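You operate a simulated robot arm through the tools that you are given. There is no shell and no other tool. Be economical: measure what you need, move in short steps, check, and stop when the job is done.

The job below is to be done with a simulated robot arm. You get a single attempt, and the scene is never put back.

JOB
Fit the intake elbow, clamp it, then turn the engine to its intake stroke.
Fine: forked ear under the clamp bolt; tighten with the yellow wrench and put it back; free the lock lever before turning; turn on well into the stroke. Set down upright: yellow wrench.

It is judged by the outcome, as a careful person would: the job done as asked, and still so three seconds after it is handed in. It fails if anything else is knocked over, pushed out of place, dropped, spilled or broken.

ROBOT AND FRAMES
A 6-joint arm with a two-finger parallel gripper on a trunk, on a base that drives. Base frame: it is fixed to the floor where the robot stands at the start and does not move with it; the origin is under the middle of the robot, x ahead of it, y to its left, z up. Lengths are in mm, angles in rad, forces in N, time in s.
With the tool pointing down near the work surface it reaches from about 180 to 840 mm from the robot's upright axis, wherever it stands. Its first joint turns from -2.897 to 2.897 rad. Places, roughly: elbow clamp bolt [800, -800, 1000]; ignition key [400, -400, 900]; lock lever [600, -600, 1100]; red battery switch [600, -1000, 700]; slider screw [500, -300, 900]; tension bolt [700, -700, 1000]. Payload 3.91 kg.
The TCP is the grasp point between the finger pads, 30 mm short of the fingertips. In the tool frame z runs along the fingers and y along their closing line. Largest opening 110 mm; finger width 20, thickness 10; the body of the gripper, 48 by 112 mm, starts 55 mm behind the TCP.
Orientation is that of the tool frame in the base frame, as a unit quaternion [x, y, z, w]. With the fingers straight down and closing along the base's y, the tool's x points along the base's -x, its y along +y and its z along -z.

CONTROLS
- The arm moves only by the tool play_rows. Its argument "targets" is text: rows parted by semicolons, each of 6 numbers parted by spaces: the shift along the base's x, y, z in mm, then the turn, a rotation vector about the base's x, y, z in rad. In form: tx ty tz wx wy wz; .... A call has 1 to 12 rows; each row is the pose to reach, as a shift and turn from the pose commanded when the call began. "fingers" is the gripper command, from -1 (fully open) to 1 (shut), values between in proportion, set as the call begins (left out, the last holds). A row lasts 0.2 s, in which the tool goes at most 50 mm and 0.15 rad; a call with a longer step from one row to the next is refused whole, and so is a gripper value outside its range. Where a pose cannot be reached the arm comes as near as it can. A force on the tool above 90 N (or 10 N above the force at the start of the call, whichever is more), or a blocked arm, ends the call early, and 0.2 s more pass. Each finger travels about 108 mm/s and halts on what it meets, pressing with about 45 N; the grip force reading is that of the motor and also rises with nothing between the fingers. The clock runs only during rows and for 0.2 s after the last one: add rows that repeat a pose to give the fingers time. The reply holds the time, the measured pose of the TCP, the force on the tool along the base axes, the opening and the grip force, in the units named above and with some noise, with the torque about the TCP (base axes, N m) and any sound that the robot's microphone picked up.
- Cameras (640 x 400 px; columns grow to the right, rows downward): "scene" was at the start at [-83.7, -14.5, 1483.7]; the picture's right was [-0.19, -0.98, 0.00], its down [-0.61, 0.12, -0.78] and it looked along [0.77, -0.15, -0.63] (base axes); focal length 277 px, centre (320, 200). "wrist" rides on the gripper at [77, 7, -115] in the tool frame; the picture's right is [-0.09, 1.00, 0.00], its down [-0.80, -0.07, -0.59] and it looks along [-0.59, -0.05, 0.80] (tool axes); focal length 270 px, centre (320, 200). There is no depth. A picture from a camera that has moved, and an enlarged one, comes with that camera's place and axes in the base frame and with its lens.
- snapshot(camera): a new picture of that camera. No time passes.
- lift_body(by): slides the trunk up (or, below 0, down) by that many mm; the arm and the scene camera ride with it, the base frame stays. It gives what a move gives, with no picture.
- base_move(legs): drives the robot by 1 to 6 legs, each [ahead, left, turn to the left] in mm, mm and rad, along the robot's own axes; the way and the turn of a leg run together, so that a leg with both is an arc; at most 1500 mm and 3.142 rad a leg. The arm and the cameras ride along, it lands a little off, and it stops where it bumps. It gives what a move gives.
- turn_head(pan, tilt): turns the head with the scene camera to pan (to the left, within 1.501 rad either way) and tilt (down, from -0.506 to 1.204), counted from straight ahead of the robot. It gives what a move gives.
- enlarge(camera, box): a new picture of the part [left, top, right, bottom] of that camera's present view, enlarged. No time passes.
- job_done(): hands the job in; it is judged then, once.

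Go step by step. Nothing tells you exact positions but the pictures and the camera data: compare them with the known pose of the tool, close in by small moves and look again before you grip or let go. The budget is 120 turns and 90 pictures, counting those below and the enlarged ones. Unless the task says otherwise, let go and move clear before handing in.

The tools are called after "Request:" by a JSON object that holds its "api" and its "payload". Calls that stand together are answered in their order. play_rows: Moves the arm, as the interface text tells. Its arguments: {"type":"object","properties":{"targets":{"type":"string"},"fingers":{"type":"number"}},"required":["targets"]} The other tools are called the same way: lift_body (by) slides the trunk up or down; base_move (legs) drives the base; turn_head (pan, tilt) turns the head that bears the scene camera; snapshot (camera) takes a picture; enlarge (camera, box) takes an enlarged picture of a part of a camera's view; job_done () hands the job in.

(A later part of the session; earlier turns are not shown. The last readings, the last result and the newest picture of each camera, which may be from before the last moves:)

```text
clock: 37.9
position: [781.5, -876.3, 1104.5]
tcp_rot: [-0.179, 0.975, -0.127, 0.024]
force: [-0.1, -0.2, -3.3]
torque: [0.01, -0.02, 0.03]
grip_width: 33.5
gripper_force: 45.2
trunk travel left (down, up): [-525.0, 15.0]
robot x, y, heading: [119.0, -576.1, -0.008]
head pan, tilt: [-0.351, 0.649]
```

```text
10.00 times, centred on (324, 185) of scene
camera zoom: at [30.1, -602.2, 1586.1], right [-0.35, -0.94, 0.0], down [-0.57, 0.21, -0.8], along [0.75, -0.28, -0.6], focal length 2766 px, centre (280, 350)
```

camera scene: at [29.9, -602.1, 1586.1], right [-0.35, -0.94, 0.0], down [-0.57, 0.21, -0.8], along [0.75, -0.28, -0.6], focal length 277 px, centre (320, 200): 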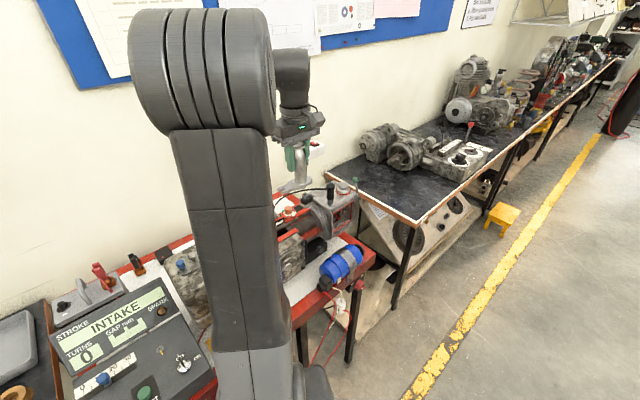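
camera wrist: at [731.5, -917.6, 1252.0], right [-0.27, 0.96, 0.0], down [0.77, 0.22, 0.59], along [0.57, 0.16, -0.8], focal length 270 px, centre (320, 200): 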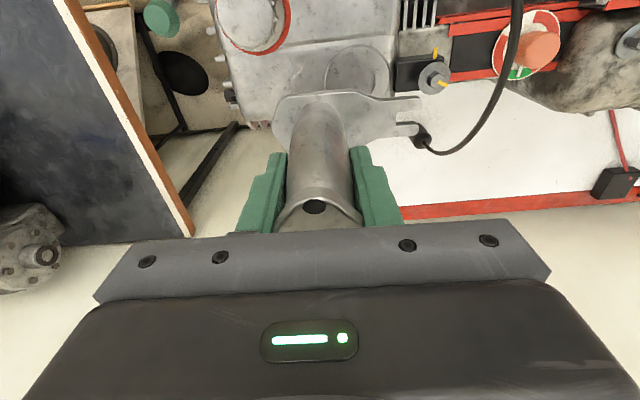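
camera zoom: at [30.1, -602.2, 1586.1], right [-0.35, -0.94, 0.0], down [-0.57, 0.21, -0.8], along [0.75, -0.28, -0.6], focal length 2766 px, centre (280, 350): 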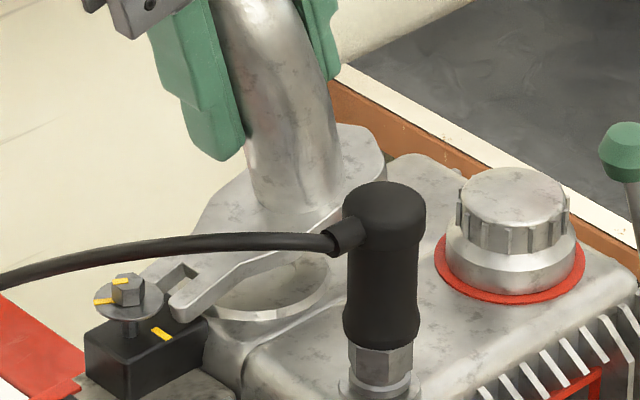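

The washer already overlaps the lower prong from above and alignment across is within 0.5 mm. I'll lower 4 mm more and slide another 6 mm.

Request:
{"api": "play_rows", "payload": {"targets": "0 0 -2 0 0 0; 0 0 -4 0 0 0; -1 2.8 -4.5 0 0 0; -2.3 5.6 -5 0 0 0; -2.3 5.6 -5 0 0 0"}}

Request:
{"api": "enlarge", "payload": {"camera": "wrist", "box": [240, 20, 480, 170]}}

Request:
{"api": "enlarge", "payload": {"camera": "scene", "box": [300, 176, 336, 202]}}

```text
clock: 39.1
position: [778.5, -870.5, 1100.0]
tcp_rot: [-0.179, 0.975, -0.127, 0.024]
force: [0.0, -1.3, 0.5]
torque: [0.14, 0.1, 0.04]
grip_width: 33.5
gripper_force: 44.2
trunk travel left (down, up): [-525.0, 15.0]
robot x, y, heading: [115.4, -574.0, -0.009]
head pan, tilt: [-0.351, 0.649]
```

```text
2.67 times, centred on (360, 95) of wrist
camera zoom: at [693.4, -863.3, 1207.5], right [-0.26, 0.93, -0.26], down [0.72, 0.36, 0.59], along [0.65, -0.03, -0.76], focal length 721 px, centre (213, 480)
```

zoom: 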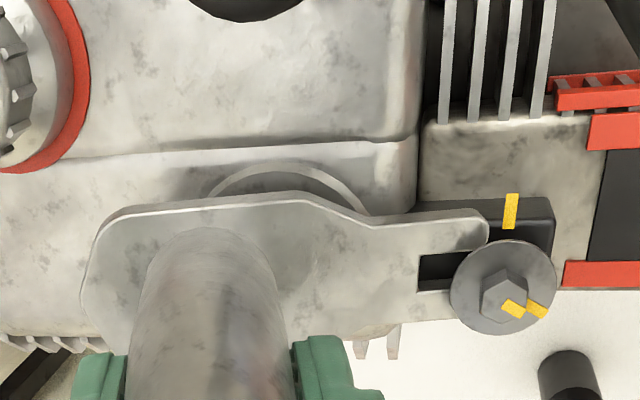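

```text
15.38 times, centred on (318, 189) of scene
camera zoom: at [29.7, -602.2, 1586.1], right [-0.35, -0.94, 0.0], down [-0.57, 0.21, -0.8], along [0.75, -0.28, -0.6], focal length 4255 px, centre (351, 369)
```

zoom: 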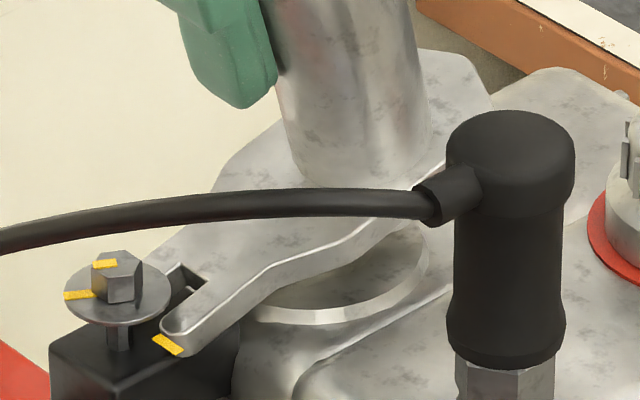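

The fork is sliding under the washer, with the tip just touching the block. I'll lift 1 mm and slide a further 8 mm.

Request:
{"api": "play_rows", "payload": {"targets": "0 0 1 0 0 0; -1.4 3.5 1 0 0 0; -2.7 7 0.6 0.009 0.004 0; -2.7 7 0.6 0.009 0.004 0"}}

Request:
{"api": "enlarge", "payload": {"camera": "wrist", "box": [240, 20, 480, 170]}}

Request:
{"api": "enlarge", "payload": {"camera": "scene", "box": [300, 176, 336, 202]}}

```text
clock: 40.1
position: [776.1, -861.7, 1099.6]
tcp_rot: [-0.179, 0.976, -0.122, 0.022]
force: [0.3, 0.0, -3.9]
torque: [0.04, 0.01, 0.01]
grip_width: 33.5
gripper_force: 44.6
trunk travel left (down, up): [-525.0, 15.0]
robot x, y, heading: [115.7, -575.8, -0.009]
head pan, tilt: [-0.351, 0.649]
```

```text
2.67 times, centred on (360, 95) of wrist
camera zoom: at [690.9, -856.1, 1207.4], right [-0.26, 0.93, -0.25], down [0.72, 0.36, 0.59], along [0.64, -0.02, -0.77], focal length 721 px, centre (213, 480)
```

zoom: 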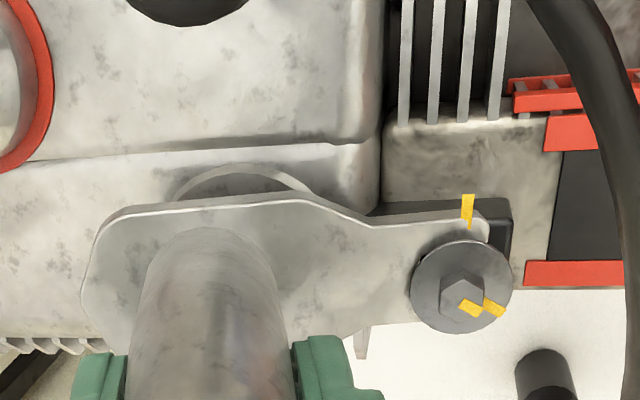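

```text
15.38 times, centred on (318, 189) of scene
camera zoom: at [30.1, -602.2, 1586.0], right [-0.35, -0.94, 0.0], down [-0.57, 0.21, -0.8], along [0.75, -0.28, -0.6], focal length 4255 px, centre (351, 369)
```

zoom: 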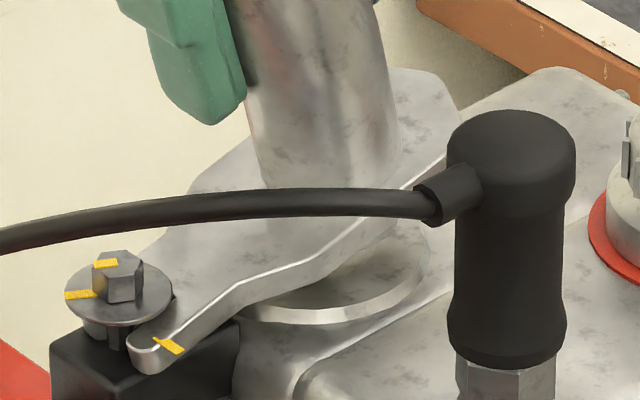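

The bolt stem is in the fork slot. Now I'll gradually level the elbow, pivoting about the fork tip, so the spigot drops into the port; first half.

Request:
{"api": "play_rows", "payload": {"targets": "0.8 -2 -1.2 0.03 0.0115 0; 1.5 -4 -2.6 0.06 0.023 0; 2.3 -6 -3.9 0.09 0.0345 0; 3 -7.9 -5.2 0.1216 0.046 0; 3 -7.9 -5.2 0.1216 0.046 0"}}

Request:
{"api": "enlarge", "payload": {"camera": "wrist", "box": [240, 20, 480, 170]}}

Request:
{"api": "enlarge", "payload": {"camera": "scene", "box": [300, 176, 336, 202]}}

```text
clock: 41.3
position: [777.9, -871.2, 1096.9]
tcp_rot: [-0.18, 0.982, -0.06, 0.013]
force: [3.6, 0.0, 7.2]
torque: [-0.16, -0.17, 0.08]
grip_width: 33.4
gripper_force: 45.4
trunk travel left (down, up): [-525.0, 15.0]
robot x, y, heading: [114.8, -574.7, -0.007]
head pan, tilt: [-0.351, 0.649]
```

```text
2.67 times, centred on (360, 95) of wrist
camera zoom: at [698.4, -877.9, 1207.8], right [-0.27, 0.96, -0.12], down [0.75, 0.29, 0.6], along [0.61, 0.07, -0.79], focal length 721 px, centre (213, 480)
```

zoom: 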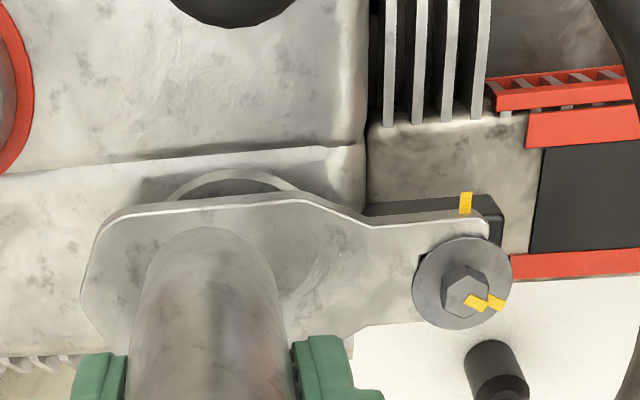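

```text
15.38 times, centred on (318, 189) of scene
camera zoom: at [29.5, -601.8, 1586.2], right [-0.35, -0.94, 0.0], down [-0.57, 0.21, -0.8], along [0.75, -0.28, -0.6], focal length 4255 px, centre (351, 369)
```

zoom: 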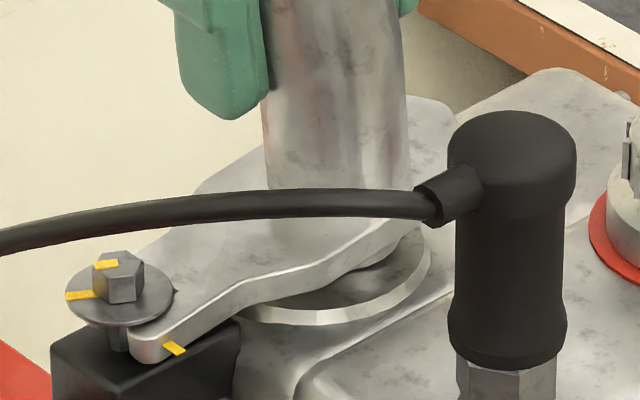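

Light contact: the spigot seems to sit on the far rim, about 5 mm short. I'll lift 1.5 mm, slide 5 mm toward the bolt, and lower again gently.

Request:
{"api": "play_rows", "payload": {"targets": "0 0 2.5 0 0 0; -0.9 2.4 2.5 0 0 0; -1.8 4.7 2.5 0 0 0; -1.8 4.7 2 0 0 0; -1.8 4.7 2 0 0 0"}}

Request:
{"api": "play_rows", "payload": {"targets": "0 0 -2 0 0 0; 0 0 -4 0 0 0; 0 0 -4 0 0 0"}}

Request:
{"api": "enlarge", "payload": {"camera": "scene", "box": [300, 176, 336, 202]}}

```text
clock: 42.5
position: [777.6, -866.7, 1095.0]
tcp_rot: [-0.179, 0.982, -0.059, 0.011]
force: [-0.6, -0.3, -2.4]
torque: [-0.02, 0.0, 0.02]
grip_width: 33.4
gripper_force: 45.1
trunk travel left (down, up): [-525.0, 15.0]
robot x, y, heading: [117.5, -572.3, -0.003]
head pan, tilt: [-0.351, 0.649]
```

```text
clock: 43.3
position: [776.4, -864.7, 1091.0]
tcp_rot: [-0.18, 0.982, -0.059, 0.012]
force: [2.1, 2.0, -1.3]
torque: [0.09, -0.2, 0.05]
grip_width: 33.5
gripper_force: 45.2
trunk travel left (down, up): [-525.0, 15.0]
robot x, y, heading: [116.2, -577.7, -0.009]
head pan, tilt: [-0.351, 0.649]
```

```text
15.38 times, centred on (318, 189) of scene
camera zoom: at [30.4, -601.9, 1586.1], right [-0.35, -0.94, 0.0], down [-0.57, 0.21, -0.8], along [0.75, -0.28, -0.6], focal length 4255 px, centre (351, 369)
```

zoom: 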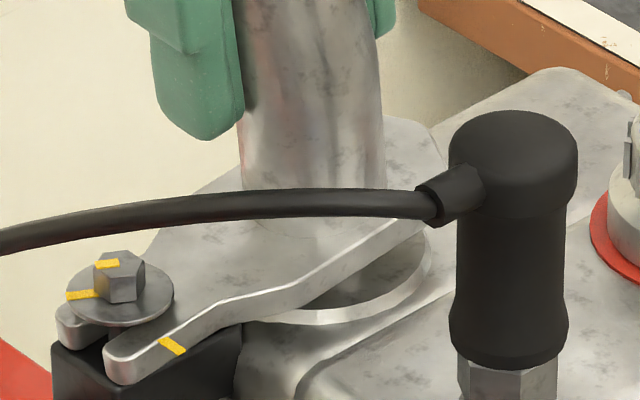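

It dropped lower freely. Now I'll level it the rest of the way, letting the spigot enter.

Request:
{"api": "play_rows", "payload": {"targets": "0.8 -2.1 -1.2 0.028 0.011 0; 1.6 -4.2 -2.6 0.056 0.021 0; 2.4 -6.3 -4 0.084 0.032 0; 3.1 -8.3 -5.5 0.112 0.0425 0; 3.1 -8.3 -5.5 0.112 0.0425 0"}}

Request:
{"api": "enlarge", "payload": {"camera": "scene", "box": [300, 176, 336, 202]}}

Request:
{"api": "enlarge", "payload": {"camera": "wrist", "box": [240, 20, 480, 170]}}

```text
clock: 44.5
position: [780.1, -872.5, 1086.7]
tcp_rot: [-0.181, 0.983, -0.001, 0.0]
force: [8.9, 4.6, -0.6]
torque: [0.29, -0.6, -0.05]
grip_width: 33.4
gripper_force: 44.9
trunk travel left (down, up): [-525.0, 15.0]
robot x, y, heading: [115.9, -576.9, -0.002]
head pan, tilt: [-0.351, 0.649]
```

```text
15.38 times, centred on (318, 189) of scene
camera zoom: at [31.3, -601.5, 1586.1], right [-0.35, -0.94, 0.0], down [-0.57, 0.21, -0.8], along [0.75, -0.28, -0.61], focal length 4255 px, centre (351, 369)
```

zoom: 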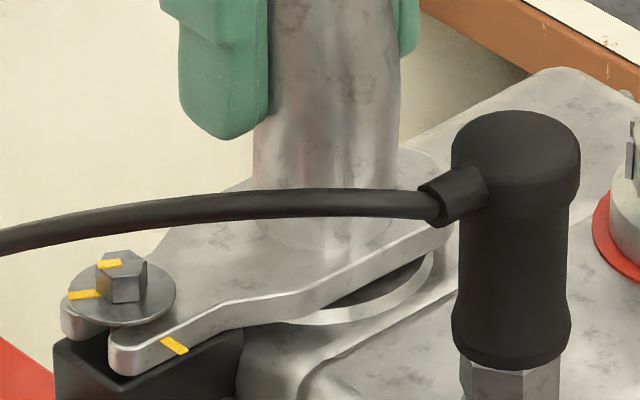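

```text
2.67 times, centred on (360, 95) of wrist
camera zoom: at [706.3, -893.0, 1200.4], right [-0.27, 0.96, 0.0], down [0.77, 0.22, 0.59], along [0.57, 0.16, -0.8], focal length 721 px, centre (213, 480)
```

zoom: 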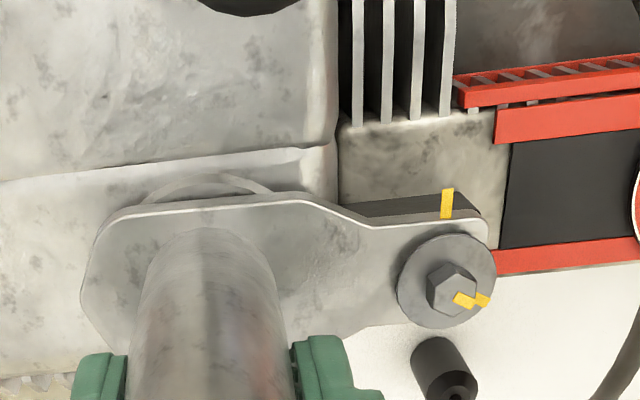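

It is level; a ~10 N side push shows the spigot touching the near wall of the port. I'll shift 1.5 mm toward the wall and lower further.

Request:
{"api": "play_rows", "payload": {"targets": "1.4 0.5 0 0 0 0; 1.4 0.5 -2 0 0 0; 1.4 0.5 -4 0 0 0; 1.4 0.5 -4 0 0 0"}}

Request:
{"api": "enlarge", "payload": {"camera": "scene", "box": [300, 176, 336, 202]}}

```text
clock: 45.5
position: [780.5, -872.9, 1083.2]
tcp_rot: [-0.179, 0.984, -0.001, 0.001]
force: [5.5, -1.9, 7.6]
torque: [0.41, 0.05, -0.02]
grip_width: 33.3
gripper_force: 44.6
trunk travel left (down, up): [-525.0, 15.0]
robot x, y, heading: [122.4, -575.7, -0.012]
head pan, tilt: [-0.351, 0.649]
```

```text
15.38 times, centred on (318, 189) of scene
camera zoom: at [29.7, -602.0, 1586.2], right [-0.35, -0.94, 0.0], down [-0.57, 0.21, -0.8], along [0.75, -0.28, -0.6], focal length 4255 px, centre (351, 369)
```

zoom: 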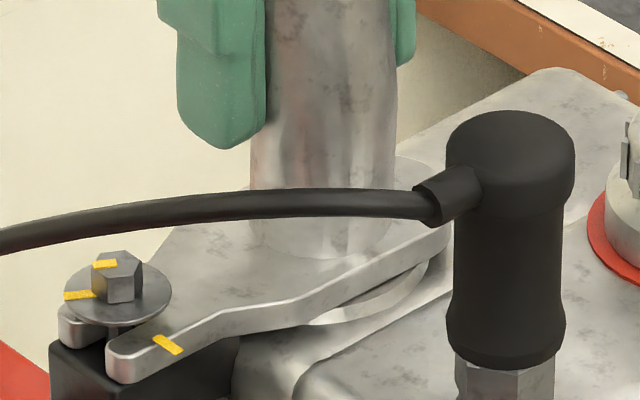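

The fork tip now rests on the block while the flange end is slightly high. I'll tip the flange end down a touch.

Request:
{"api": "play_rows", "payload": {"targets": "0.4 -1 -1 0.014 0.005 0; 0.8 -2 -2 0.028 0.011 0; 0.8 -2 -3 0.028 0.011 0; 0.8 -2 -3 0.028 0.011 0"}}

Request:
{"api": "enlarge", "payload": {"camera": "scene", "box": [300, 176, 336, 202]}}

Request:
{"api": "enlarge", "payload": {"camera": "wrist", "box": [240, 20, 480, 170]}}

```text
clock: 46.5
position: [780.5, -875.1, 1083.9]
tcp_rot: [-0.18, 0.984, 0.012, -0.001]
force: [6.4, -0.5, 28.2]
torque: [-0.81, -0.26, 0.02]
grip_width: 33.8
gripper_force: 45.3
trunk travel left (down, up): [-525.0, 15.0]
robot x, y, heading: [118.5, -573.7, -0.007]
head pan, tilt: [-0.351, 0.649]
```

```text
15.38 times, centred on (318, 189) of scene
camera zoom: at [27.7, -600.5, 1586.1], right [-0.35, -0.94, 0.0], down [-0.57, 0.21, -0.8], along [0.75, -0.28, -0.6], focal length 4255 px, centre (351, 369)
```

zoom: 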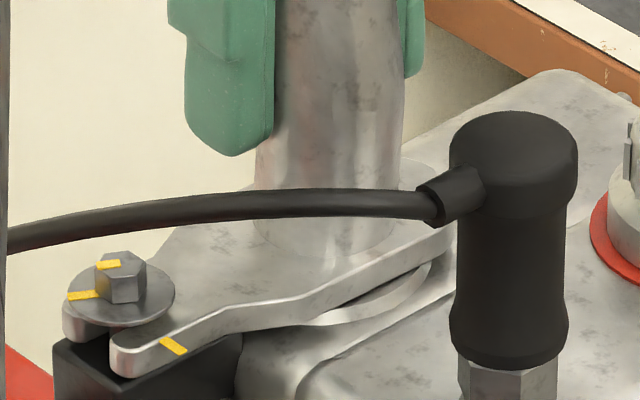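

```text
2.67 times, centred on (360, 95) of wrist
camera zoom: at [706.5, -897.8, 1196.0], right [-0.27, 0.96, 0.03], down [0.78, 0.2, 0.59], along [0.57, 0.18, -0.8], focal length 721 px, centre (213, 480)
```

zoom: 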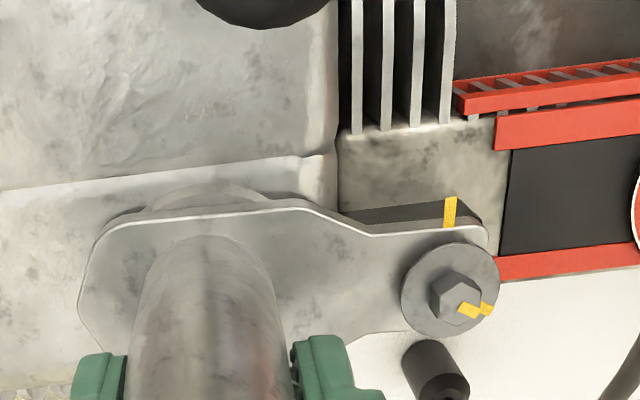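

It bottomed on the flange's far end, 12.5 mm lower than the first contact, so the spigot is home. I'll level back, ease the load and open slightly.

Request:
{"api": "play_rows", "payload": {"targets": "-0.4 1 1.5 -0.014 -0.005 0; -0.6 1.8 2.5 -0.024 -0.009 0; -0.6 1.8 2.5 -0.024 -0.009 0"}}

Request:
{"api": "play_rows", "payload": {"targets": "0 0 0 0 0 0; 0 0 0 0 0 0; 0 0 0 0 0 0; 0 0 0 0 0 0", "fingers": 0.0}}

Request:
{"api": "enlarge", "payload": {"camera": "wrist", "box": [220, 20, 480, 190]}}

Request:
{"api": "enlarge", "payload": {"camera": "scene", "box": [296, 165, 352, 205]}}

```text
clock: 47.3
position: [779.7, -873.6, 1080.7]
tcp_rot: [-0.18, 0.984, 0.001, 0.0]
force: [8.0, -2.2, 17.2]
torque: [-0.23, 0.09, 0.11]
grip_width: 33.6
gripper_force: 44.4
trunk travel left (down, up): [-525.0, 15.0]
robot x, y, heading: [115.1, -575.5, -0.013]
head pan, tilt: [-0.351, 0.649]
```

```text
clock: 48.3
position: [780.2, -874.0, 1082.4]
tcp_rot: [-0.18, 0.984, 0.002, 0.0]
force: [-0.6, -0.6, -0.5]
torque: [-0.05, -0.03, -0.01]
grip_width: 55.3
gripper_force: 0.0
trunk travel left (down, up): [-525.0, 15.0]
robot x, y, heading: [116.4, -574.4, -0.008]
head pan, tilt: [-0.351, 0.649]
```

```text
2.35 times, centred on (350, 105) of wrist
camera zoom: at [705.9, -894.2, 1195.3], right [-0.27, 0.96, 0.0], down [0.77, 0.21, 0.59], along [0.57, 0.16, -0.8], focal length 636 px, centre (249, 424)
```

zoom: 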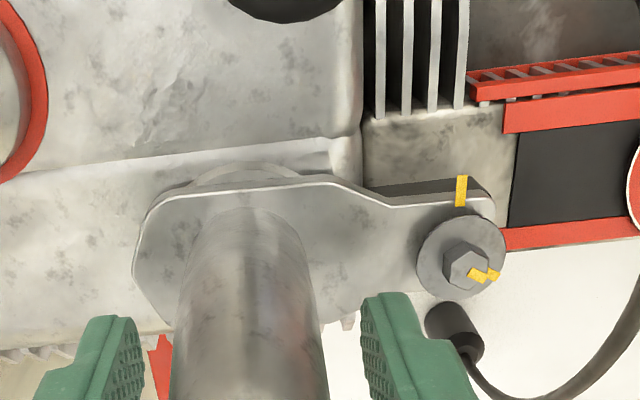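

```text
10.00 times, centred on (324, 185) of scene
camera zoom: at [29.7, -602.1, 1586.0], right [-0.35, -0.94, 0.0], down [-0.57, 0.21, -0.8], along [0.75, -0.28, -0.6], focal length 2766 px, centre (280, 350)
```

zoom: 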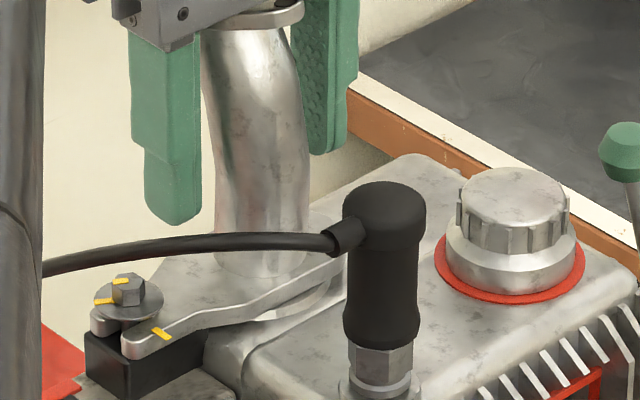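

The elbow stands seated with its fork under the washer. I'll lift straight off, swing back and drive toward the wrench rack.

Request:
{"api": "play_rows", "payload": {"targets": "0 0 30 0 0 0; 0 0 70 0 0 0; 0 0 120 0 0 0; 0 0 170 0 0 0; -20 40 190 0 0 0; -40 80 190 0 0 0; -60 120 190 0 0 0; -80 160 190 0 0 0; -100 200 190 0 0 0; -120 240 190 0 0 0; -140 280 190 0 0 0; -160 320 190 0 0 0"}}

Request:
{"api": "base_move", "payload": {"legs": [[-90, 235, 0]]}}

Request:
{"api": "play_rows", "payload": {"targets": "-30 40 0 0 0 0; -60 80 0 0 0 0; -90 120 0 0 0 0; -120 160 0 0 0 0; -150 200 0 0 0 0; -175 240 0 0 0 0; -200 280 0 0 0 0; -220 320 0 0 0 0; -240 360 0 0 0 0; -260 400 0 0 0 0", "fingers": -1}}

Request:
{"api": "turn_head", "payload": {"pan": 0.85, "tilt": 0.75}}

Request:
{"api": "snapshot", "payload": {"camera": "scene"}}

Request:
{"api": "snapshot", "payload": {"camera": "wrist"}}

```text
clock: 50.9
position: [623.3, -553.5, 1270.9]
tcp_rot: [-0.18, 0.984, 0.001, -0.001]
force: [-0.1, 0.5, -0.3]
torque: [-0.02, 0.0, 0.02]
grip_width: 55.0
gripper_force: 0.1
trunk travel left (down, up): [-525.0, 15.0]
robot x, y, heading: [114.7, -575.8, -0.012]
head pan, tilt: [-0.351, 0.649]
```

```text
clock: 52.8
position: [528.4, -322.4, 1271.2]
tcp_rot: [-0.176, 0.984, 0.002, 0.001]
force: [-0.5, -0.8, 0.1]
torque: [0.03, -0.02, -0.05]
grip_width: 54.9
gripper_force: 0.1
trunk travel left (down, up): [-525.0, 15.0]
robot x, y, heading: [17.9, -336.9, -0.015]
head pan, tilt: [-0.351, 0.649]
```

```text
clock: 55.0
position: [269.5, 79.0, 1271.5]
tcp_rot: [-0.176, 0.984, 0.002, 0.0]
force: [-0.1, 0.9, 0.2]
torque: [0.01, 0.02, -0.02]
grip_width: 109.6
gripper_force: 0.1
trunk travel left (down, up): [-525.0, 15.0]
robot x, y, heading: [20.0, -336.0, -0.012]
head pan, tilt: [-0.351, 0.649]
```

```text
clock: 56.4
position: [269.9, 77.7, 1270.8]
tcp_rot: [-0.176, 0.984, 0.003, 0.0]
force: [0.2, -0.5, 0.0]
torque: [0.03, 0.02, 0.0]
grip_width: 110.2
gripper_force: 0.1
trunk travel left (down, up): [-525.0, 15.0]
robot x, y, heading: [22.1, -340.5, -0.013]
head pan, tilt: [0.85, 0.75]
```

```text
34 pictures are left
camera scene: at [-92.0, -273.2, 1577.4], right [0.74, -0.67, 0.0], down [-0.46, -0.5, -0.73], along [0.49, 0.54, -0.68], focal length 277 px, centre (320, 200)
```

scene: 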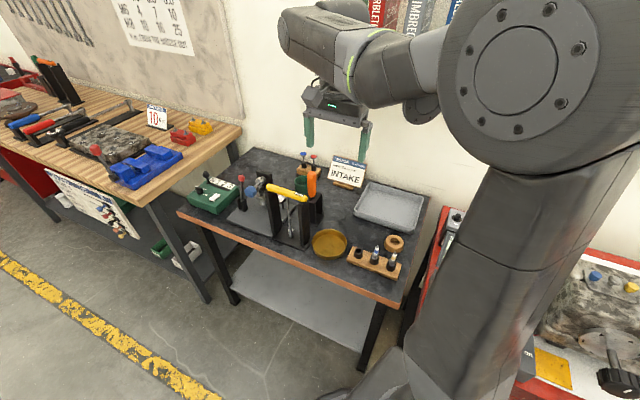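

```text
33 pictures are left
camera wrist: at [195.9, 57.9, 1384.8], right [-0.26, 0.96, 0.0], down [0.78, 0.21, 0.59], along [0.57, 0.16, -0.8], focal length 270 px, centre (320, 200)
```

wrist: 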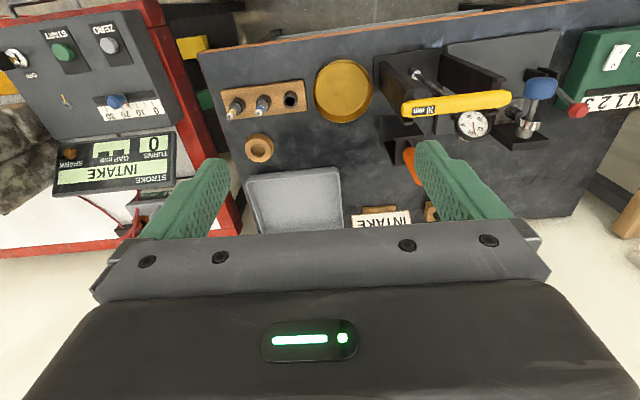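

The wrench handle is a 128 mm bar centred near (248,246,1047), lying along the wall direction. I'll turn the tool +90° so the fingers straddle the bar and hover above it.

Request:
{"api": "play_rows", "payload": {"targets": "-2 15 -12 0 0 0.144; -4 30 -25 0 0 0.288; -6 46 -38 0 0 0.432; -8 61 -51 0 0 0.576; -10 76 -64 0 0 0.72; -11 92 -77 0 0 0.864; -13 107 -90 0 0 1.008; -15 122 -103 0 0 1.152; -17 138 -115 0 0 1.296; -19 153 -128 0 0 1.44; -21 168 -140 0 0 1.58; -21 168 -140 0 0 1.58"}}

Request:
{"api": "snapshot", "payload": {"camera": "wrist"}}

Request:
{"api": "enlarge", "payload": {"camera": "scene", "box": [225, 130, 345, 250]}}

```text
clock: 59.0
position: [249.5, 245.7, 1130.7]
tcp_rot: [0.824, -0.567, -0.001, 0.001]
force: [-0.2, -0.4, -0.1]
torque: [-0.01, 0.01, 0.01]
grip_width: 110.2
gripper_force: 0.1
trunk travel left (down, up): [-525.0, 15.0]
robot x, y, heading: [19.6, -340.2, -0.015]
head pan, tilt: [0.85, 0.75]
```

```text
32 pictures are left
camera wrist: at [269.7, 172.1, 1244.6], right [-0.96, -0.27, 0.0], down [-0.22, 0.77, 0.59], along [-0.17, 0.57, -0.8], focal length 270 px, centre (320, 200)
```

wrist: 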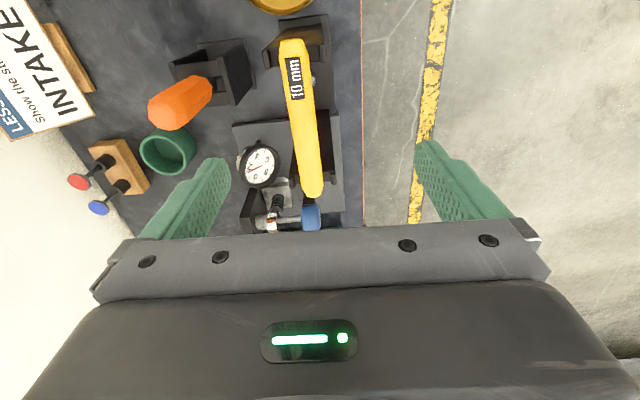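

```text
3.33 times, centred on (285, 190) of scene
camera zoom: at [-92.0, -273.1, 1577.5], right [0.74, -0.67, 0.0], down [-0.46, -0.51, -0.73], along [0.49, 0.54, -0.68], focal length 922 px, centre (437, 233)
```

zoom: 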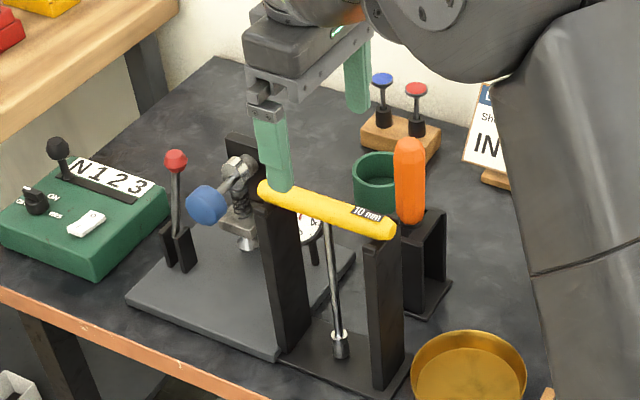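

Bar centre is near (256,258), perhaps slightly lower than first thought (z 1022–1047). With the fingers straddling it, I'll shift and lower to z≈1075 and look again.

Request:
{"api": "play_rows", "payload": {"targets": "3 6 -20 0 0 0.01; 6 12 -40 0 0 0.02; 6 12 -55 0 0 0.02; 6 12 -55 0 0 0.02"}}

Request:
{"api": "snapshot", "payload": {"camera": "wrist"}}

Request:
{"api": "enlarge", "payload": {"camera": "scene", "box": [240, 140, 330, 220]}}

```text
clock: 60.0
position: [254.4, 257.5, 1076.8]
tcp_rot: [0.829, -0.559, -0.002, 0.002]
force: [-0.3, 0.1, 0.3]
torque: [0.04, 0.0, 0.02]
grip_width: 109.9
gripper_force: 0.1
trunk travel left (down, up): [-525.0, 15.0]
robot x, y, heading: [18.6, -338.1, -0.016]
head pan, tilt: [0.85, 0.75]
```

```text
30 pictures are left
camera wrist: at [277.3, 184.4, 1190.6], right [-0.96, -0.29, 0.0], down [-0.23, 0.77, 0.59], along [-0.18, 0.57, -0.8], focal length 270 px, centre (320, 200)
```

wrist: 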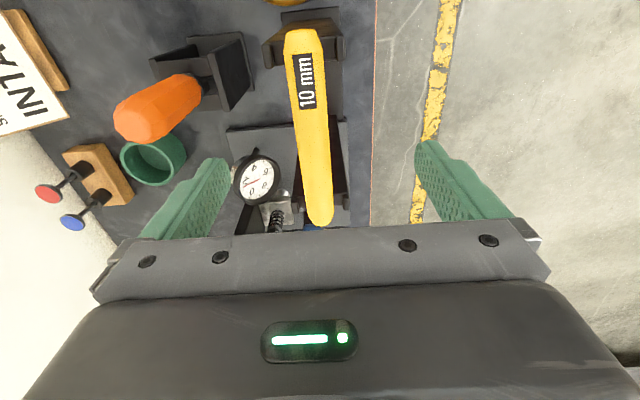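

```text
5.00 times, centred on (285, 180) of scene
camera zoom: at [-92.0, -273.1, 1577.4], right [0.74, -0.67, 0.0], down [-0.46, -0.51, -0.73], along [0.49, 0.54, -0.68], focal length 1383 px, centre (495, 300)
```

zoom: 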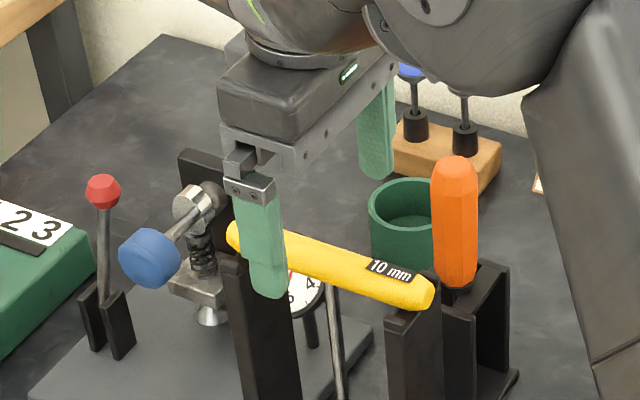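

The bar sits at z≈1024, centre about (257.5,261). I'll shift 4 mm and lower to it with the fingers straddling.

Request:
{"api": "play_rows", "payload": {"targets": "3 3.5 -15 0 0 -0.012; 3 3.5 -30 0 0 -0.012; 3 3.5 -42 0 0 -0.012; 3 3.5 -50 0 0 -0.012; 3 3.5 -50 0 0 -0.012"}}

Request:
{"api": "snapshot", "payload": {"camera": "wrist"}}

Request:
{"api": "enlarge", "payload": {"camera": "scene", "box": [250, 160, 330, 220]}}

```text
clock: 61.2
position: [256.7, 260.5, 1026.9]
tcp_rot: [0.826, -0.564, -0.001, 0.002]
force: [-0.3, 0.6, -0.2]
torque: [0.0, -0.01, 0.01]
grip_width: 109.8
gripper_force: 0.1
trunk travel left (down, up): [-525.0, 15.0]
robot x, y, heading: [23.1, -337.7, -0.015]
head pan, tilt: [0.85, 0.75]
```

```text
28 pictures are left
camera wrist: at [279.0, 188.1, 1140.3], right [-0.96, -0.28, 0.0], down [-0.22, 0.77, 0.59], along [-0.17, 0.57, -0.8], focal length 270 px, centre (320, 200)
```

wrist: 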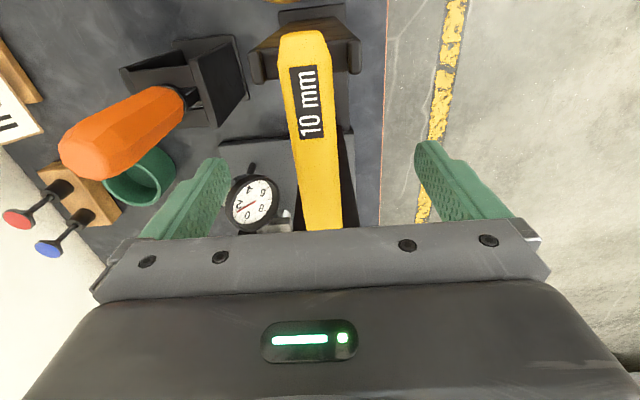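

```text
6.67 times, centred on (290, 190) of scene
camera zoom: at [-92.1, -273.1, 1577.4], right [0.74, -0.67, 0.0], down [-0.46, -0.51, -0.73], along [0.49, 0.54, -0.68], focal length 1844 px, centre (520, 267)
```

zoom: 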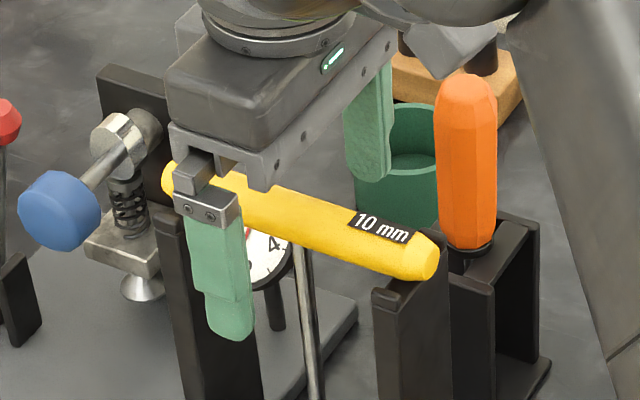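

The fingers straddle the bar right above the shaft; the bar is about 8–10 mm lower than the TCP. I'll go down 8 mm and close.

Request:
{"api": "play_rows", "payload": {"targets": "0 0 -4 0 0 0; 0 0 -8 0 0 0; 0 0 -8 0 0 0"}}

Request:
{"api": "play_rows", "payload": {"targets": "0 0 0 0 0 0; 0 0 0 0 0 0; 0 0 0 0 0 0; 0 0 0 0 0 0; 0 0 0 0 0 0", "fingers": 1}}

Request:
{"api": "enlarge", "payload": {"camera": "scene", "box": [250, 160, 330, 220]}}

```text
clock: 62.0
position: [256.4, 259.7, 1018.4]
tcp_rot: [0.825, -0.565, -0.002, 0.002]
force: [-0.9, -0.3, -0.4]
torque: [0.03, 0.01, 0.01]
grip_width: 110.0
gripper_force: 0.0
trunk travel left (down, up): [-525.0, 15.0]
robot x, y, heading: [19.5, -339.2, -0.015]
head pan, tilt: [0.85, 0.75]
```

```text
clock: 63.2
position: [256.2, 261.2, 1018.2]
tcp_rot: [0.826, -0.564, -0.002, 0.003]
force: [0.8, 1.0, 1.1]
torque: [0.0, 0.0, 0.0]
grip_width: 21.9
gripper_force: 44.8
trunk travel left (down, up): [-525.0, 15.0]
robot x, y, heading: [22.0, -334.8, -0.017]
head pan, tilt: [0.85, 0.75]
```

```text
6.67 times, centred on (290, 190) of scene
camera zoom: at [-92.0, -273.0, 1577.5], right [0.74, -0.67, 0.0], down [-0.46, -0.51, -0.73], along [0.49, 0.54, -0.68], focal length 1844 px, centre (520, 267)
```

zoom: 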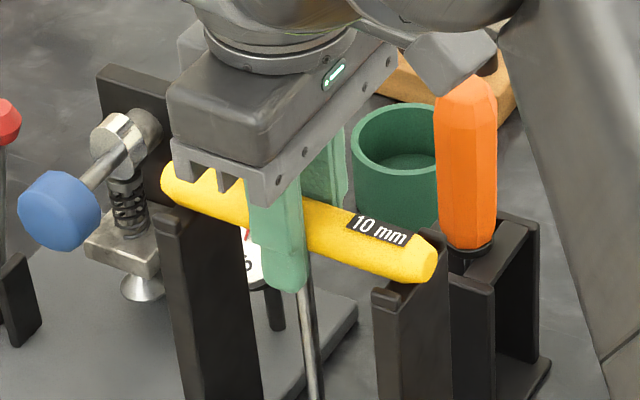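

Gripped at 21.9 mm right over the shaft (rack pose: TCP 256,261,1018). I'll lift straight up to about z=1320.

Request:
{"api": "play_rows", "payload": {"targets": "0 0 10 0 0 0; 0 0 40 0 0 0; 0 0 80 0 0 0; 0 0 125 0 0 0; 0 0 170 0 0 0; 0 0 215 0 0 0; 0 0 260 0 0 0; 0 0 302 0 0 0; 0 0 302 0 0 0"}}

Request:
{"api": "snapshot", "payload": {"camera": "scene"}}

```text
clock: 65.2
position: [258.4, 258.6, 1319.8]
tcp_rot: [0.826, -0.564, -0.002, 0.002]
force: [0.2, 0.8, -3.2]
torque: [-0.02, 0.0, -0.01]
grip_width: 22.0
gripper_force: 45.2
trunk travel left (down, up): [-525.0, 15.0]
robot x, y, heading: [20.1, -339.2, -0.016]
head pan, tilt: [0.85, 0.75]
```

```text
25 pictures are left
camera scene: at [-92.0, -272.8, 1577.4], right [0.74, -0.67, 0.0], down [-0.46, -0.51, -0.73], along [0.49, 0.54, -0.68], focal length 277 px, centre (320, 200)
```

scene: 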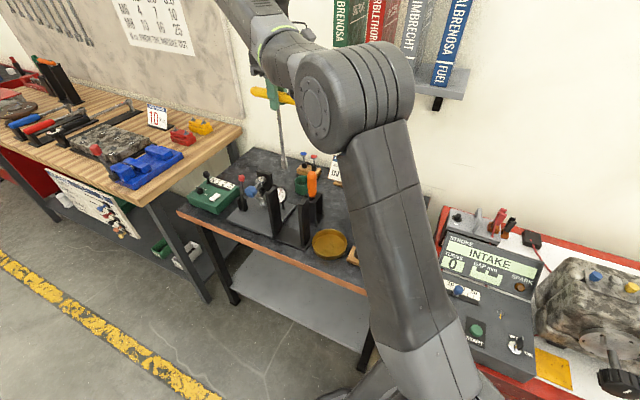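

The wrench is about 207 mm from TCP to socket end. I'll raise higher to clear everything, swing around to the engine side and drive back.

Request:
{"api": "lift_body", "payload": {"by": 15}}

Request:
{"api": "play_rows", "payload": {"targets": "10 -20 35 0 0 0; 30 -52 50 0 0 0; 54 -91 50 0 0 0; 78 -130 50 0 0 0; 102 -169 50 0 0 0; 126 -208 50 0 0 0; 150 -247 50 0 0 0; 174 -286 50 0 0 0; 198 -325 50 0 0 0; 222 -364 50 0 0 0; 246 -403 50 0 0 0; 270 -440 50 0 0 0"}}

Request:
{"api": "play_rows", "payload": {"targets": "30 -38 0 0 0 0; 60 -76 0 0 0 0; 90 -114 0 0 0 0; 100 -150 0 0 0 0"}}

Request:
{"api": "base_move", "payload": {"legs": [[100, -237, 0]]}}

```text
clock: 65.8
position: [258.1, 259.2, 1334.8]
tcp_rot: [0.826, -0.563, -0.002, 0.002]
force: [0.1, -0.5, -2.2]
torque: [0.02, 0.02, -0.01]
grip_width: 22.0
gripper_force: 45.3
trunk travel left (down, up): [-540.0, 0.0]
robot x, y, heading: [21.2, -341.3, -0.018]
head pan, tilt: [0.85, 0.75]
```

```text
clock: 68.4
position: [528.2, -179.5, 1377.2]
tcp_rot: [0.825, -0.565, -0.002, 0.001]
force: [0.3, 0.4, -2.4]
torque: [0.0, 0.02, -0.03]
grip_width: 22.3
gripper_force: 44.7
trunk travel left (down, up): [-540.0, 0.0]
robot x, y, heading: [22.5, -336.2, -0.013]
head pan, tilt: [0.85, 0.75]
```

```text
clock: 69.4
position: [626.8, -333.6, 1382.8]
tcp_rot: [0.826, -0.564, -0.002, 0.001]
force: [-0.1, 0.0, -3.3]
torque: [0.0, 0.01, 0.01]
grip_width: 21.8
gripper_force: 45.7
trunk travel left (down, up): [-540.0, 0.0]
robot x, y, heading: [21.3, -342.9, -0.015]
head pan, tilt: [0.85, 0.75]
```

```text
clock: 71.3
position: [723.7, -572.7, 1382.8]
tcp_rot: [0.825, -0.565, -0.002, 0.002]
force: [0.3, 0.9, -2.7]
torque: [-0.01, -0.03, -0.01]
grip_width: 22.1
gripper_force: 44.8
trunk travel left (down, up): [-540.0, 0.0]
robot x, y, heading: [119.2, -574.2, -0.016]
head pan, tilt: [0.85, 0.75]
```

Now over the engine; I'll move the wrench above the bolt (752,-821) and lower to about 50 mm above it for a look.

Request:
{"api": "play_rows", "payload": {"targets": "5 -45 0 0 0 0; 10 -90 0 0 0 0; 15 -135 0 0 0 0; 20 -180 0 0 0 0; 25 -220 0 0 0 0; 28 -248 0 0 0 0; 28 -248 -30 0 0 0; 28 -248 -60 0 0 0; 28 -248 -83 0 0 0; 28 -248 -83 0 0 0"}}

Request:
{"api": "turn_head", "payload": {"pan": -0.351, "tilt": 0.6}}

Request:
{"api": "snapshot", "payload": {"camera": "scene"}}

Request:
{"api": "snapshot", "payload": {"camera": "wrist"}}

```text
clock: 73.5
position: [750.1, -818.4, 1299.4]
tcp_rot: [0.825, -0.564, -0.001, 0.002]
force: [0.4, -0.4, -2.4]
torque: [-0.01, -0.01, 0.0]
grip_width: 21.8
gripper_force: 45.4
out of reach, approached as far as the arm can: row 5, 6
trunk travel left (down, up): [-540.0, 0.0]
robot x, y, heading: [120.6, -578.0, -0.019]
head pan, tilt: [0.85, 0.75]
```

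```text
clock: 74.9
position: [751.7, -818.4, 1299.2]
tcp_rot: [0.825, -0.565, -0.002, 0.002]
force: [1.0, 0.5, -2.9]
torque: [-0.01, 0.0, -0.01]
grip_width: 22.2
gripper_force: 45.4
trunk travel left (down, up): [-540.0, 0.0]
robot x, y, heading: [116.6, -579.1, -0.016]
head pan, tilt: [-0.351, 0.6]
```

```text
24 pictures are left
camera scene: at [33.6, -604.8, 1605.3], right [-0.36, -0.93, 0.0], down [-0.53, 0.2, -0.82], along [0.77, -0.3, -0.57], focal length 277 px, centre (320, 200)
```

scene: 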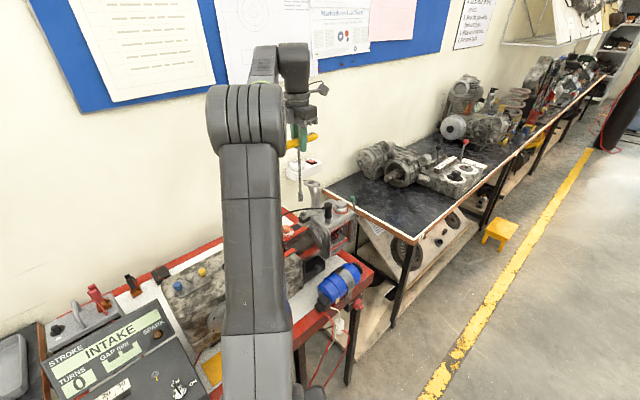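

```text
23 pictures are left
camera wrist: at [773.1, -892.2, 1412.6], right [-0.96, -0.28, 0.0], down [-0.22, 0.77, 0.59], along [-0.17, 0.57, -0.8], focal length 270 px, centre (320, 200)
```

wrist: 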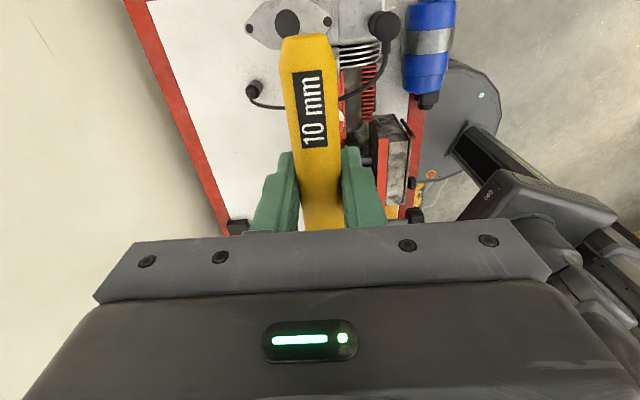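

The bar hides the bolt from the wrist camera, so I rely on the scene camera. Zooming on socket and bolt.

Request:
{"api": "enlarge", "payload": {"camera": "scene", "box": [276, 184, 320, 240]}}

```text
7.14 times, centred on (298, 212) of scene
camera zoom: at [33.6, -604.8, 1605.3], right [-0.36, -0.93, 0.0], down [-0.53, 0.2, -0.82], along [0.77, -0.3, -0.57], focal length 1975 px, centre (477, 114)
```

zoom: 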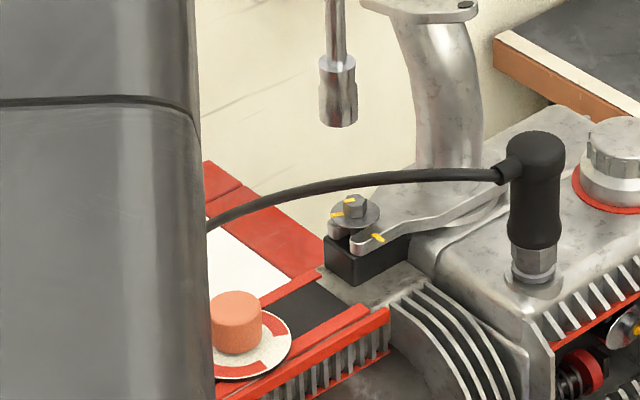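

The socket needs about 6 mm to the picture's right. I'll correct that and lower 38 mm to just above the bolt head.

Request:
{"api": "play_rows", "payload": {"targets": "-2.2 -5.6 -10 0 0 0; -2.2 -5.6 -25 0 0 0; -2.2 -5.6 -38 0 0 0; -2.2 -5.6 -38 0 0 0"}}

Request:
{"api": "enlarge", "payload": {"camera": "scene", "box": [292, 197, 316, 217]}}

```text
clock: 75.9
position: [747.8, -824.6, 1261.1]
tcp_rot: [0.825, -0.565, -0.001, 0.001]
force: [-0.1, -1.0, -2.8]
torque: [0.0, 0.02, 0.03]
grip_width: 21.8
gripper_force: 45.1
trunk travel left (down, up): [-540.0, 0.0]
robot x, y, heading: [118.6, -579.4, -0.015]
head pan, tilt: [-0.351, 0.6]
```

```text
16.00 times, centred on (304, 207) of scene
camera zoom: at [33.6, -604.9, 1605.3], right [-0.36, -0.93, 0.0], down [-0.53, 0.2, -0.82], along [0.77, -0.3, -0.57], focal length 4425 px, centre (576, 88)
```

zoom: 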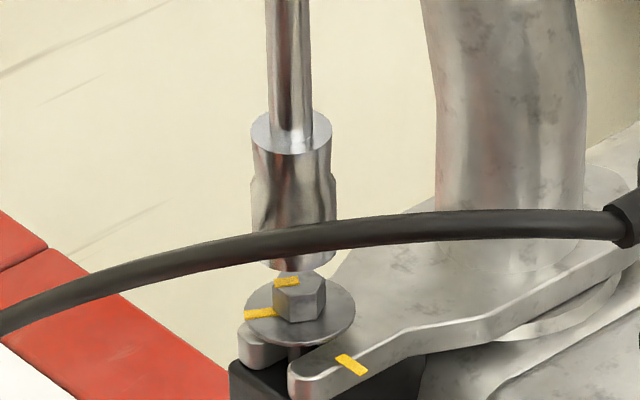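

Side alignment is within 1 mm and the gap is ~8 mm. I'll nudge 0.8 mm and lower gently 7 mm.

Request:
{"api": "play_rows", "payload": {"targets": "-0.3 -0.7 -2 0 0 0; -0.3 -0.7 -4 0 0 0; -0.3 -0.7 -6 0 0 0; -0.3 -0.7 -7 0 0 0; -0.3 -0.7 -7 0 0 0"}}

Request:
{"api": "enlarge", "payload": {"camera": "scene", "box": [292, 197, 316, 217]}}

```text
clock: 77.1
position: [748.3, -824.2, 1254.6]
tcp_rot: [0.825, -0.565, -0.001, 0.002]
force: [-0.1, -1.6, -2.4]
torque: [0.02, -0.04, -0.02]
grip_width: 21.8
gripper_force: 44.5
trunk travel left (down, up): [-540.0, 0.0]
robot x, y, heading: [115.6, -573.6, -0.018]
head pan, tilt: [-0.351, 0.6]
```

```text
16.00 times, centred on (304, 207) of scene
camera zoom: at [33.6, -604.8, 1605.3], right [-0.36, -0.93, 0.0], down [-0.53, 0.2, -0.82], along [0.77, -0.3, -0.57], focal length 4425 px, centre (576, 88)
```

zoom: 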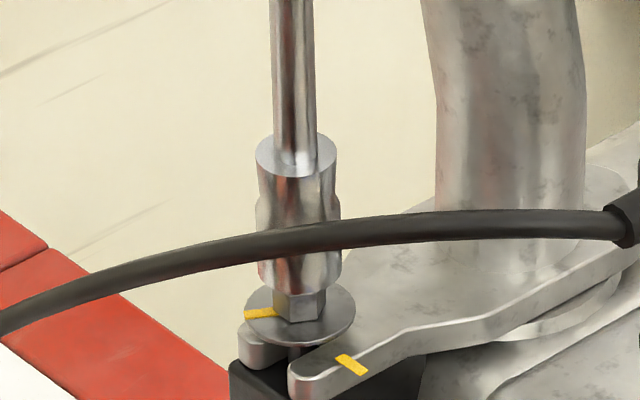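

No contact yet. I'll continue down 3 mm and read the force.

Request:
{"api": "play_rows", "payload": {"targets": "0 0 -1.5 0 0 0; 0 0 -3 0 0 0; 0 0 -3 0 0 0"}}

```text
clock: 77.9
position: [750.4, -824.9, 1251.4]
tcp_rot: [0.825, -0.565, -0.002, 0.002]
force: [0.1, -0.7, -2.8]
torque: [0.01, 0.0, -0.02]
grip_width: 21.9
gripper_force: 45.3
trunk travel left (down, up): [-540.0, 0.0]
robot x, y, heading: [118.6, -575.2, -0.015]
head pan, tilt: [-0.351, 0.6]
```

Request:
{"api": "play_rows", "payload": {"targets": "0 0 -1.5 0 0 0; 0 0 -3 0 0 0; 0 0 -3 0 0 0"}}

Request:
{"api": "enlarge", "payload": {"camera": "scene", "box": [292, 197, 316, 217]}}

```text
clock: 78.7
position: [749.1, -824.5, 1249.6]
tcp_rot: [0.825, -0.565, -0.001, 0.002]
force: [-0.6, 0.6, -0.9]
torque: [-0.03, 0.05, 0.0]
grip_width: 22.0
gripper_force: 45.4
trunk travel left (down, up): [-540.0, 0.0]
robot x, y, heading: [114.8, -577.0, -0.013]
head pan, tilt: [-0.351, 0.6]
```

```text
16.00 times, centred on (304, 207) of scene
camera zoom: at [33.5, -604.8, 1605.4], right [-0.36, -0.93, 0.0], down [-0.53, 0.2, -0.82], along [0.77, -0.3, -0.57], focal length 4425 px, centre (576, 88)
```

zoom: 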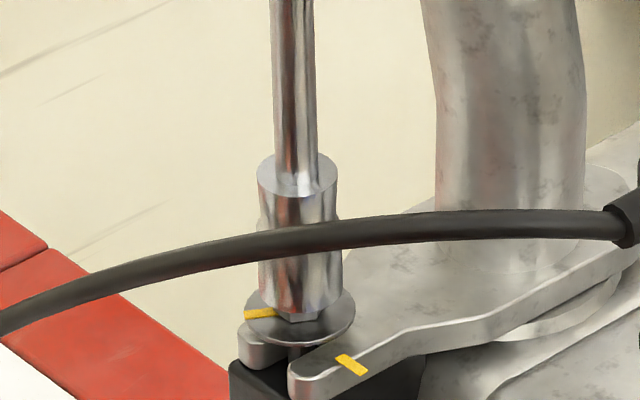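

There is a hint of contact. I'll press 2 mm further and see.

Request:
{"api": "play_rows", "payload": {"targets": "0 0 -1 0 0 0; 0 0 -2 0 0 0; 0 0 -2 0 0 0"}}

```text
clock: 79.5
position: [746.0, -824.4, 1248.6]
tcp_rot: [0.825, -0.565, 0.0, 0.001]
force: [-0.6, 1.4, 13.7]
torque: [0.26, -0.27, 0.0]
grip_width: 21.9
gripper_force: 45.3
trunk travel left (down, up): [-540.0, 0.0]
robot x, y, heading: [122.4, -574.8, -0.017]
head pan, tilt: [-0.351, 0.6]
```

Firm contact at 16 N. I'll turn clockwise slowly under light pressure to let the hex drop in.

Request:
{"api": "play_rows", "payload": {"targets": "0 0 0 0 0 -0.1; 0 0 0 0 0 -0.2; 0 0 0 0 0 -0.3; 0 0 0 0 0 -0.4; 0 0 0 0 0 -0.5; 0 0 0 0 0 -0.6; 0 0 0 0 0 -0.6"}}

Request:
{"api": "enlarge", "payload": {"camera": "scene", "box": [292, 197, 316, 217]}}

```text
clock: 81.1
position: [748.1, -824.2, 1249.2]
tcp_rot: [-0.621, 0.784, 0.001, 0.0]
force: [2.2, 0.7, 4.7]
torque: [-0.36, -0.55, 0.0]
grip_width: 22.1
gripper_force: 44.3
trunk travel left (down, up): [-540.0, 0.0]
robot x, y, heading: [116.8, -577.5, -0.02]
head pan, tilt: [-0.351, 0.6]
```

```text
16.00 times, centred on (304, 207) of scene
camera zoom: at [31.1, -603.0, 1605.3], right [-0.36, -0.93, 0.0], down [-0.53, 0.2, -0.83], along [0.77, -0.3, -0.56], focal length 4425 px, centre (576, 88)
```

zoom: 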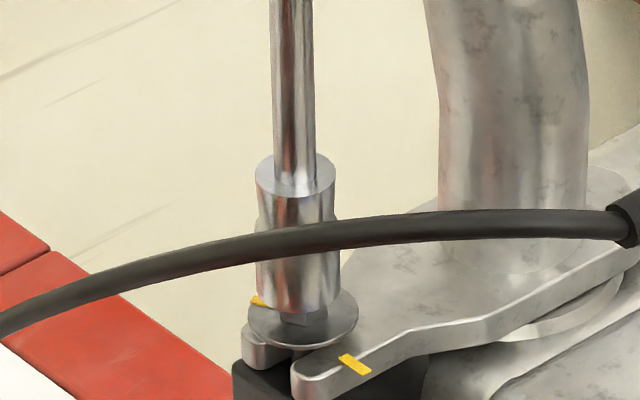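

The yellow mark on the washer moved clockwise, so the socket is driving the bolt. I'll center by 1.5 mm, keep light pressure and turn on.

Request:
{"api": "play_rows", "payload": {"targets": "-0.5 -1.4 -0.5 0 0 -0.1; -0.5 -1.4 -1 0 0 -0.22; -0.5 -1.4 -1 0 0 -0.34; -0.5 -1.4 -1 0 0 -0.46; -0.5 -1.4 -1.3 0 0 -0.58; -0.5 -1.4 -1.3 0 0 -0.7; -0.5 -1.4 -1.3 0 0 -0.82; -0.5 -1.4 -1.6 0 0 -0.94; -0.5 -1.4 -1.6 0 0 -1.06; -0.5 -1.4 -1.6 0 0 -1.18; -0.5 -1.4 -1.6 0 0 -1.18"}}

Request:
{"api": "enlarge", "payload": {"camera": "scene", "box": [292, 197, 316, 217]}}

```text
clock: 83.5
position: [748.8, -825.9, 1246.2]
tcp_rot: [-0.079, 0.997, 0.002, 0.0]
force: [0.0, 0.2, -2.1]
torque: [0.0, 0.04, 0.01]
grip_width: 22.0
gripper_force: 44.9
trunk travel left (down, up): [-540.0, 0.0]
robot x, y, heading: [118.0, -583.1, -0.019]
head pan, tilt: [-0.351, 0.6]
```

```text
16.00 times, centred on (304, 207) of scene
camera zoom: at [33.6, -604.8, 1605.3], right [-0.36, -0.93, 0.0], down [-0.53, 0.2, -0.82], along [0.77, -0.3, -0.57], focal length 4425 px, centre (576, 88)
```

zoom: 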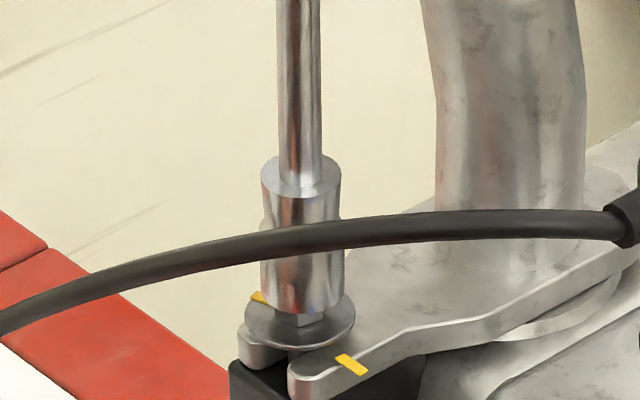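

The mark hardly moved this time, so the socket slipped; but it now feels free. I'll lower 3 mm more and feel for contact.

Request:
{"api": "play_rows", "payload": {"targets": "0 0 -1.5 0 0 0; 0 0 -3 0 0 0; 0 0 -3 0 0 0"}}

```text
clock: 84.3
position: [749.0, -826.7, 1242.7]
tcp_rot: [-0.08, 0.997, 0.003, 0.0]
force: [0.5, 0.0, -3.4]
torque: [0.01, 0.0, 0.02]
grip_width: 22.0
gripper_force: 45.0
trunk travel left (down, up): [-540.0, 0.0]
robot x, y, heading: [119.1, -576.2, -0.016]
head pan, tilt: [-0.351, 0.6]
```

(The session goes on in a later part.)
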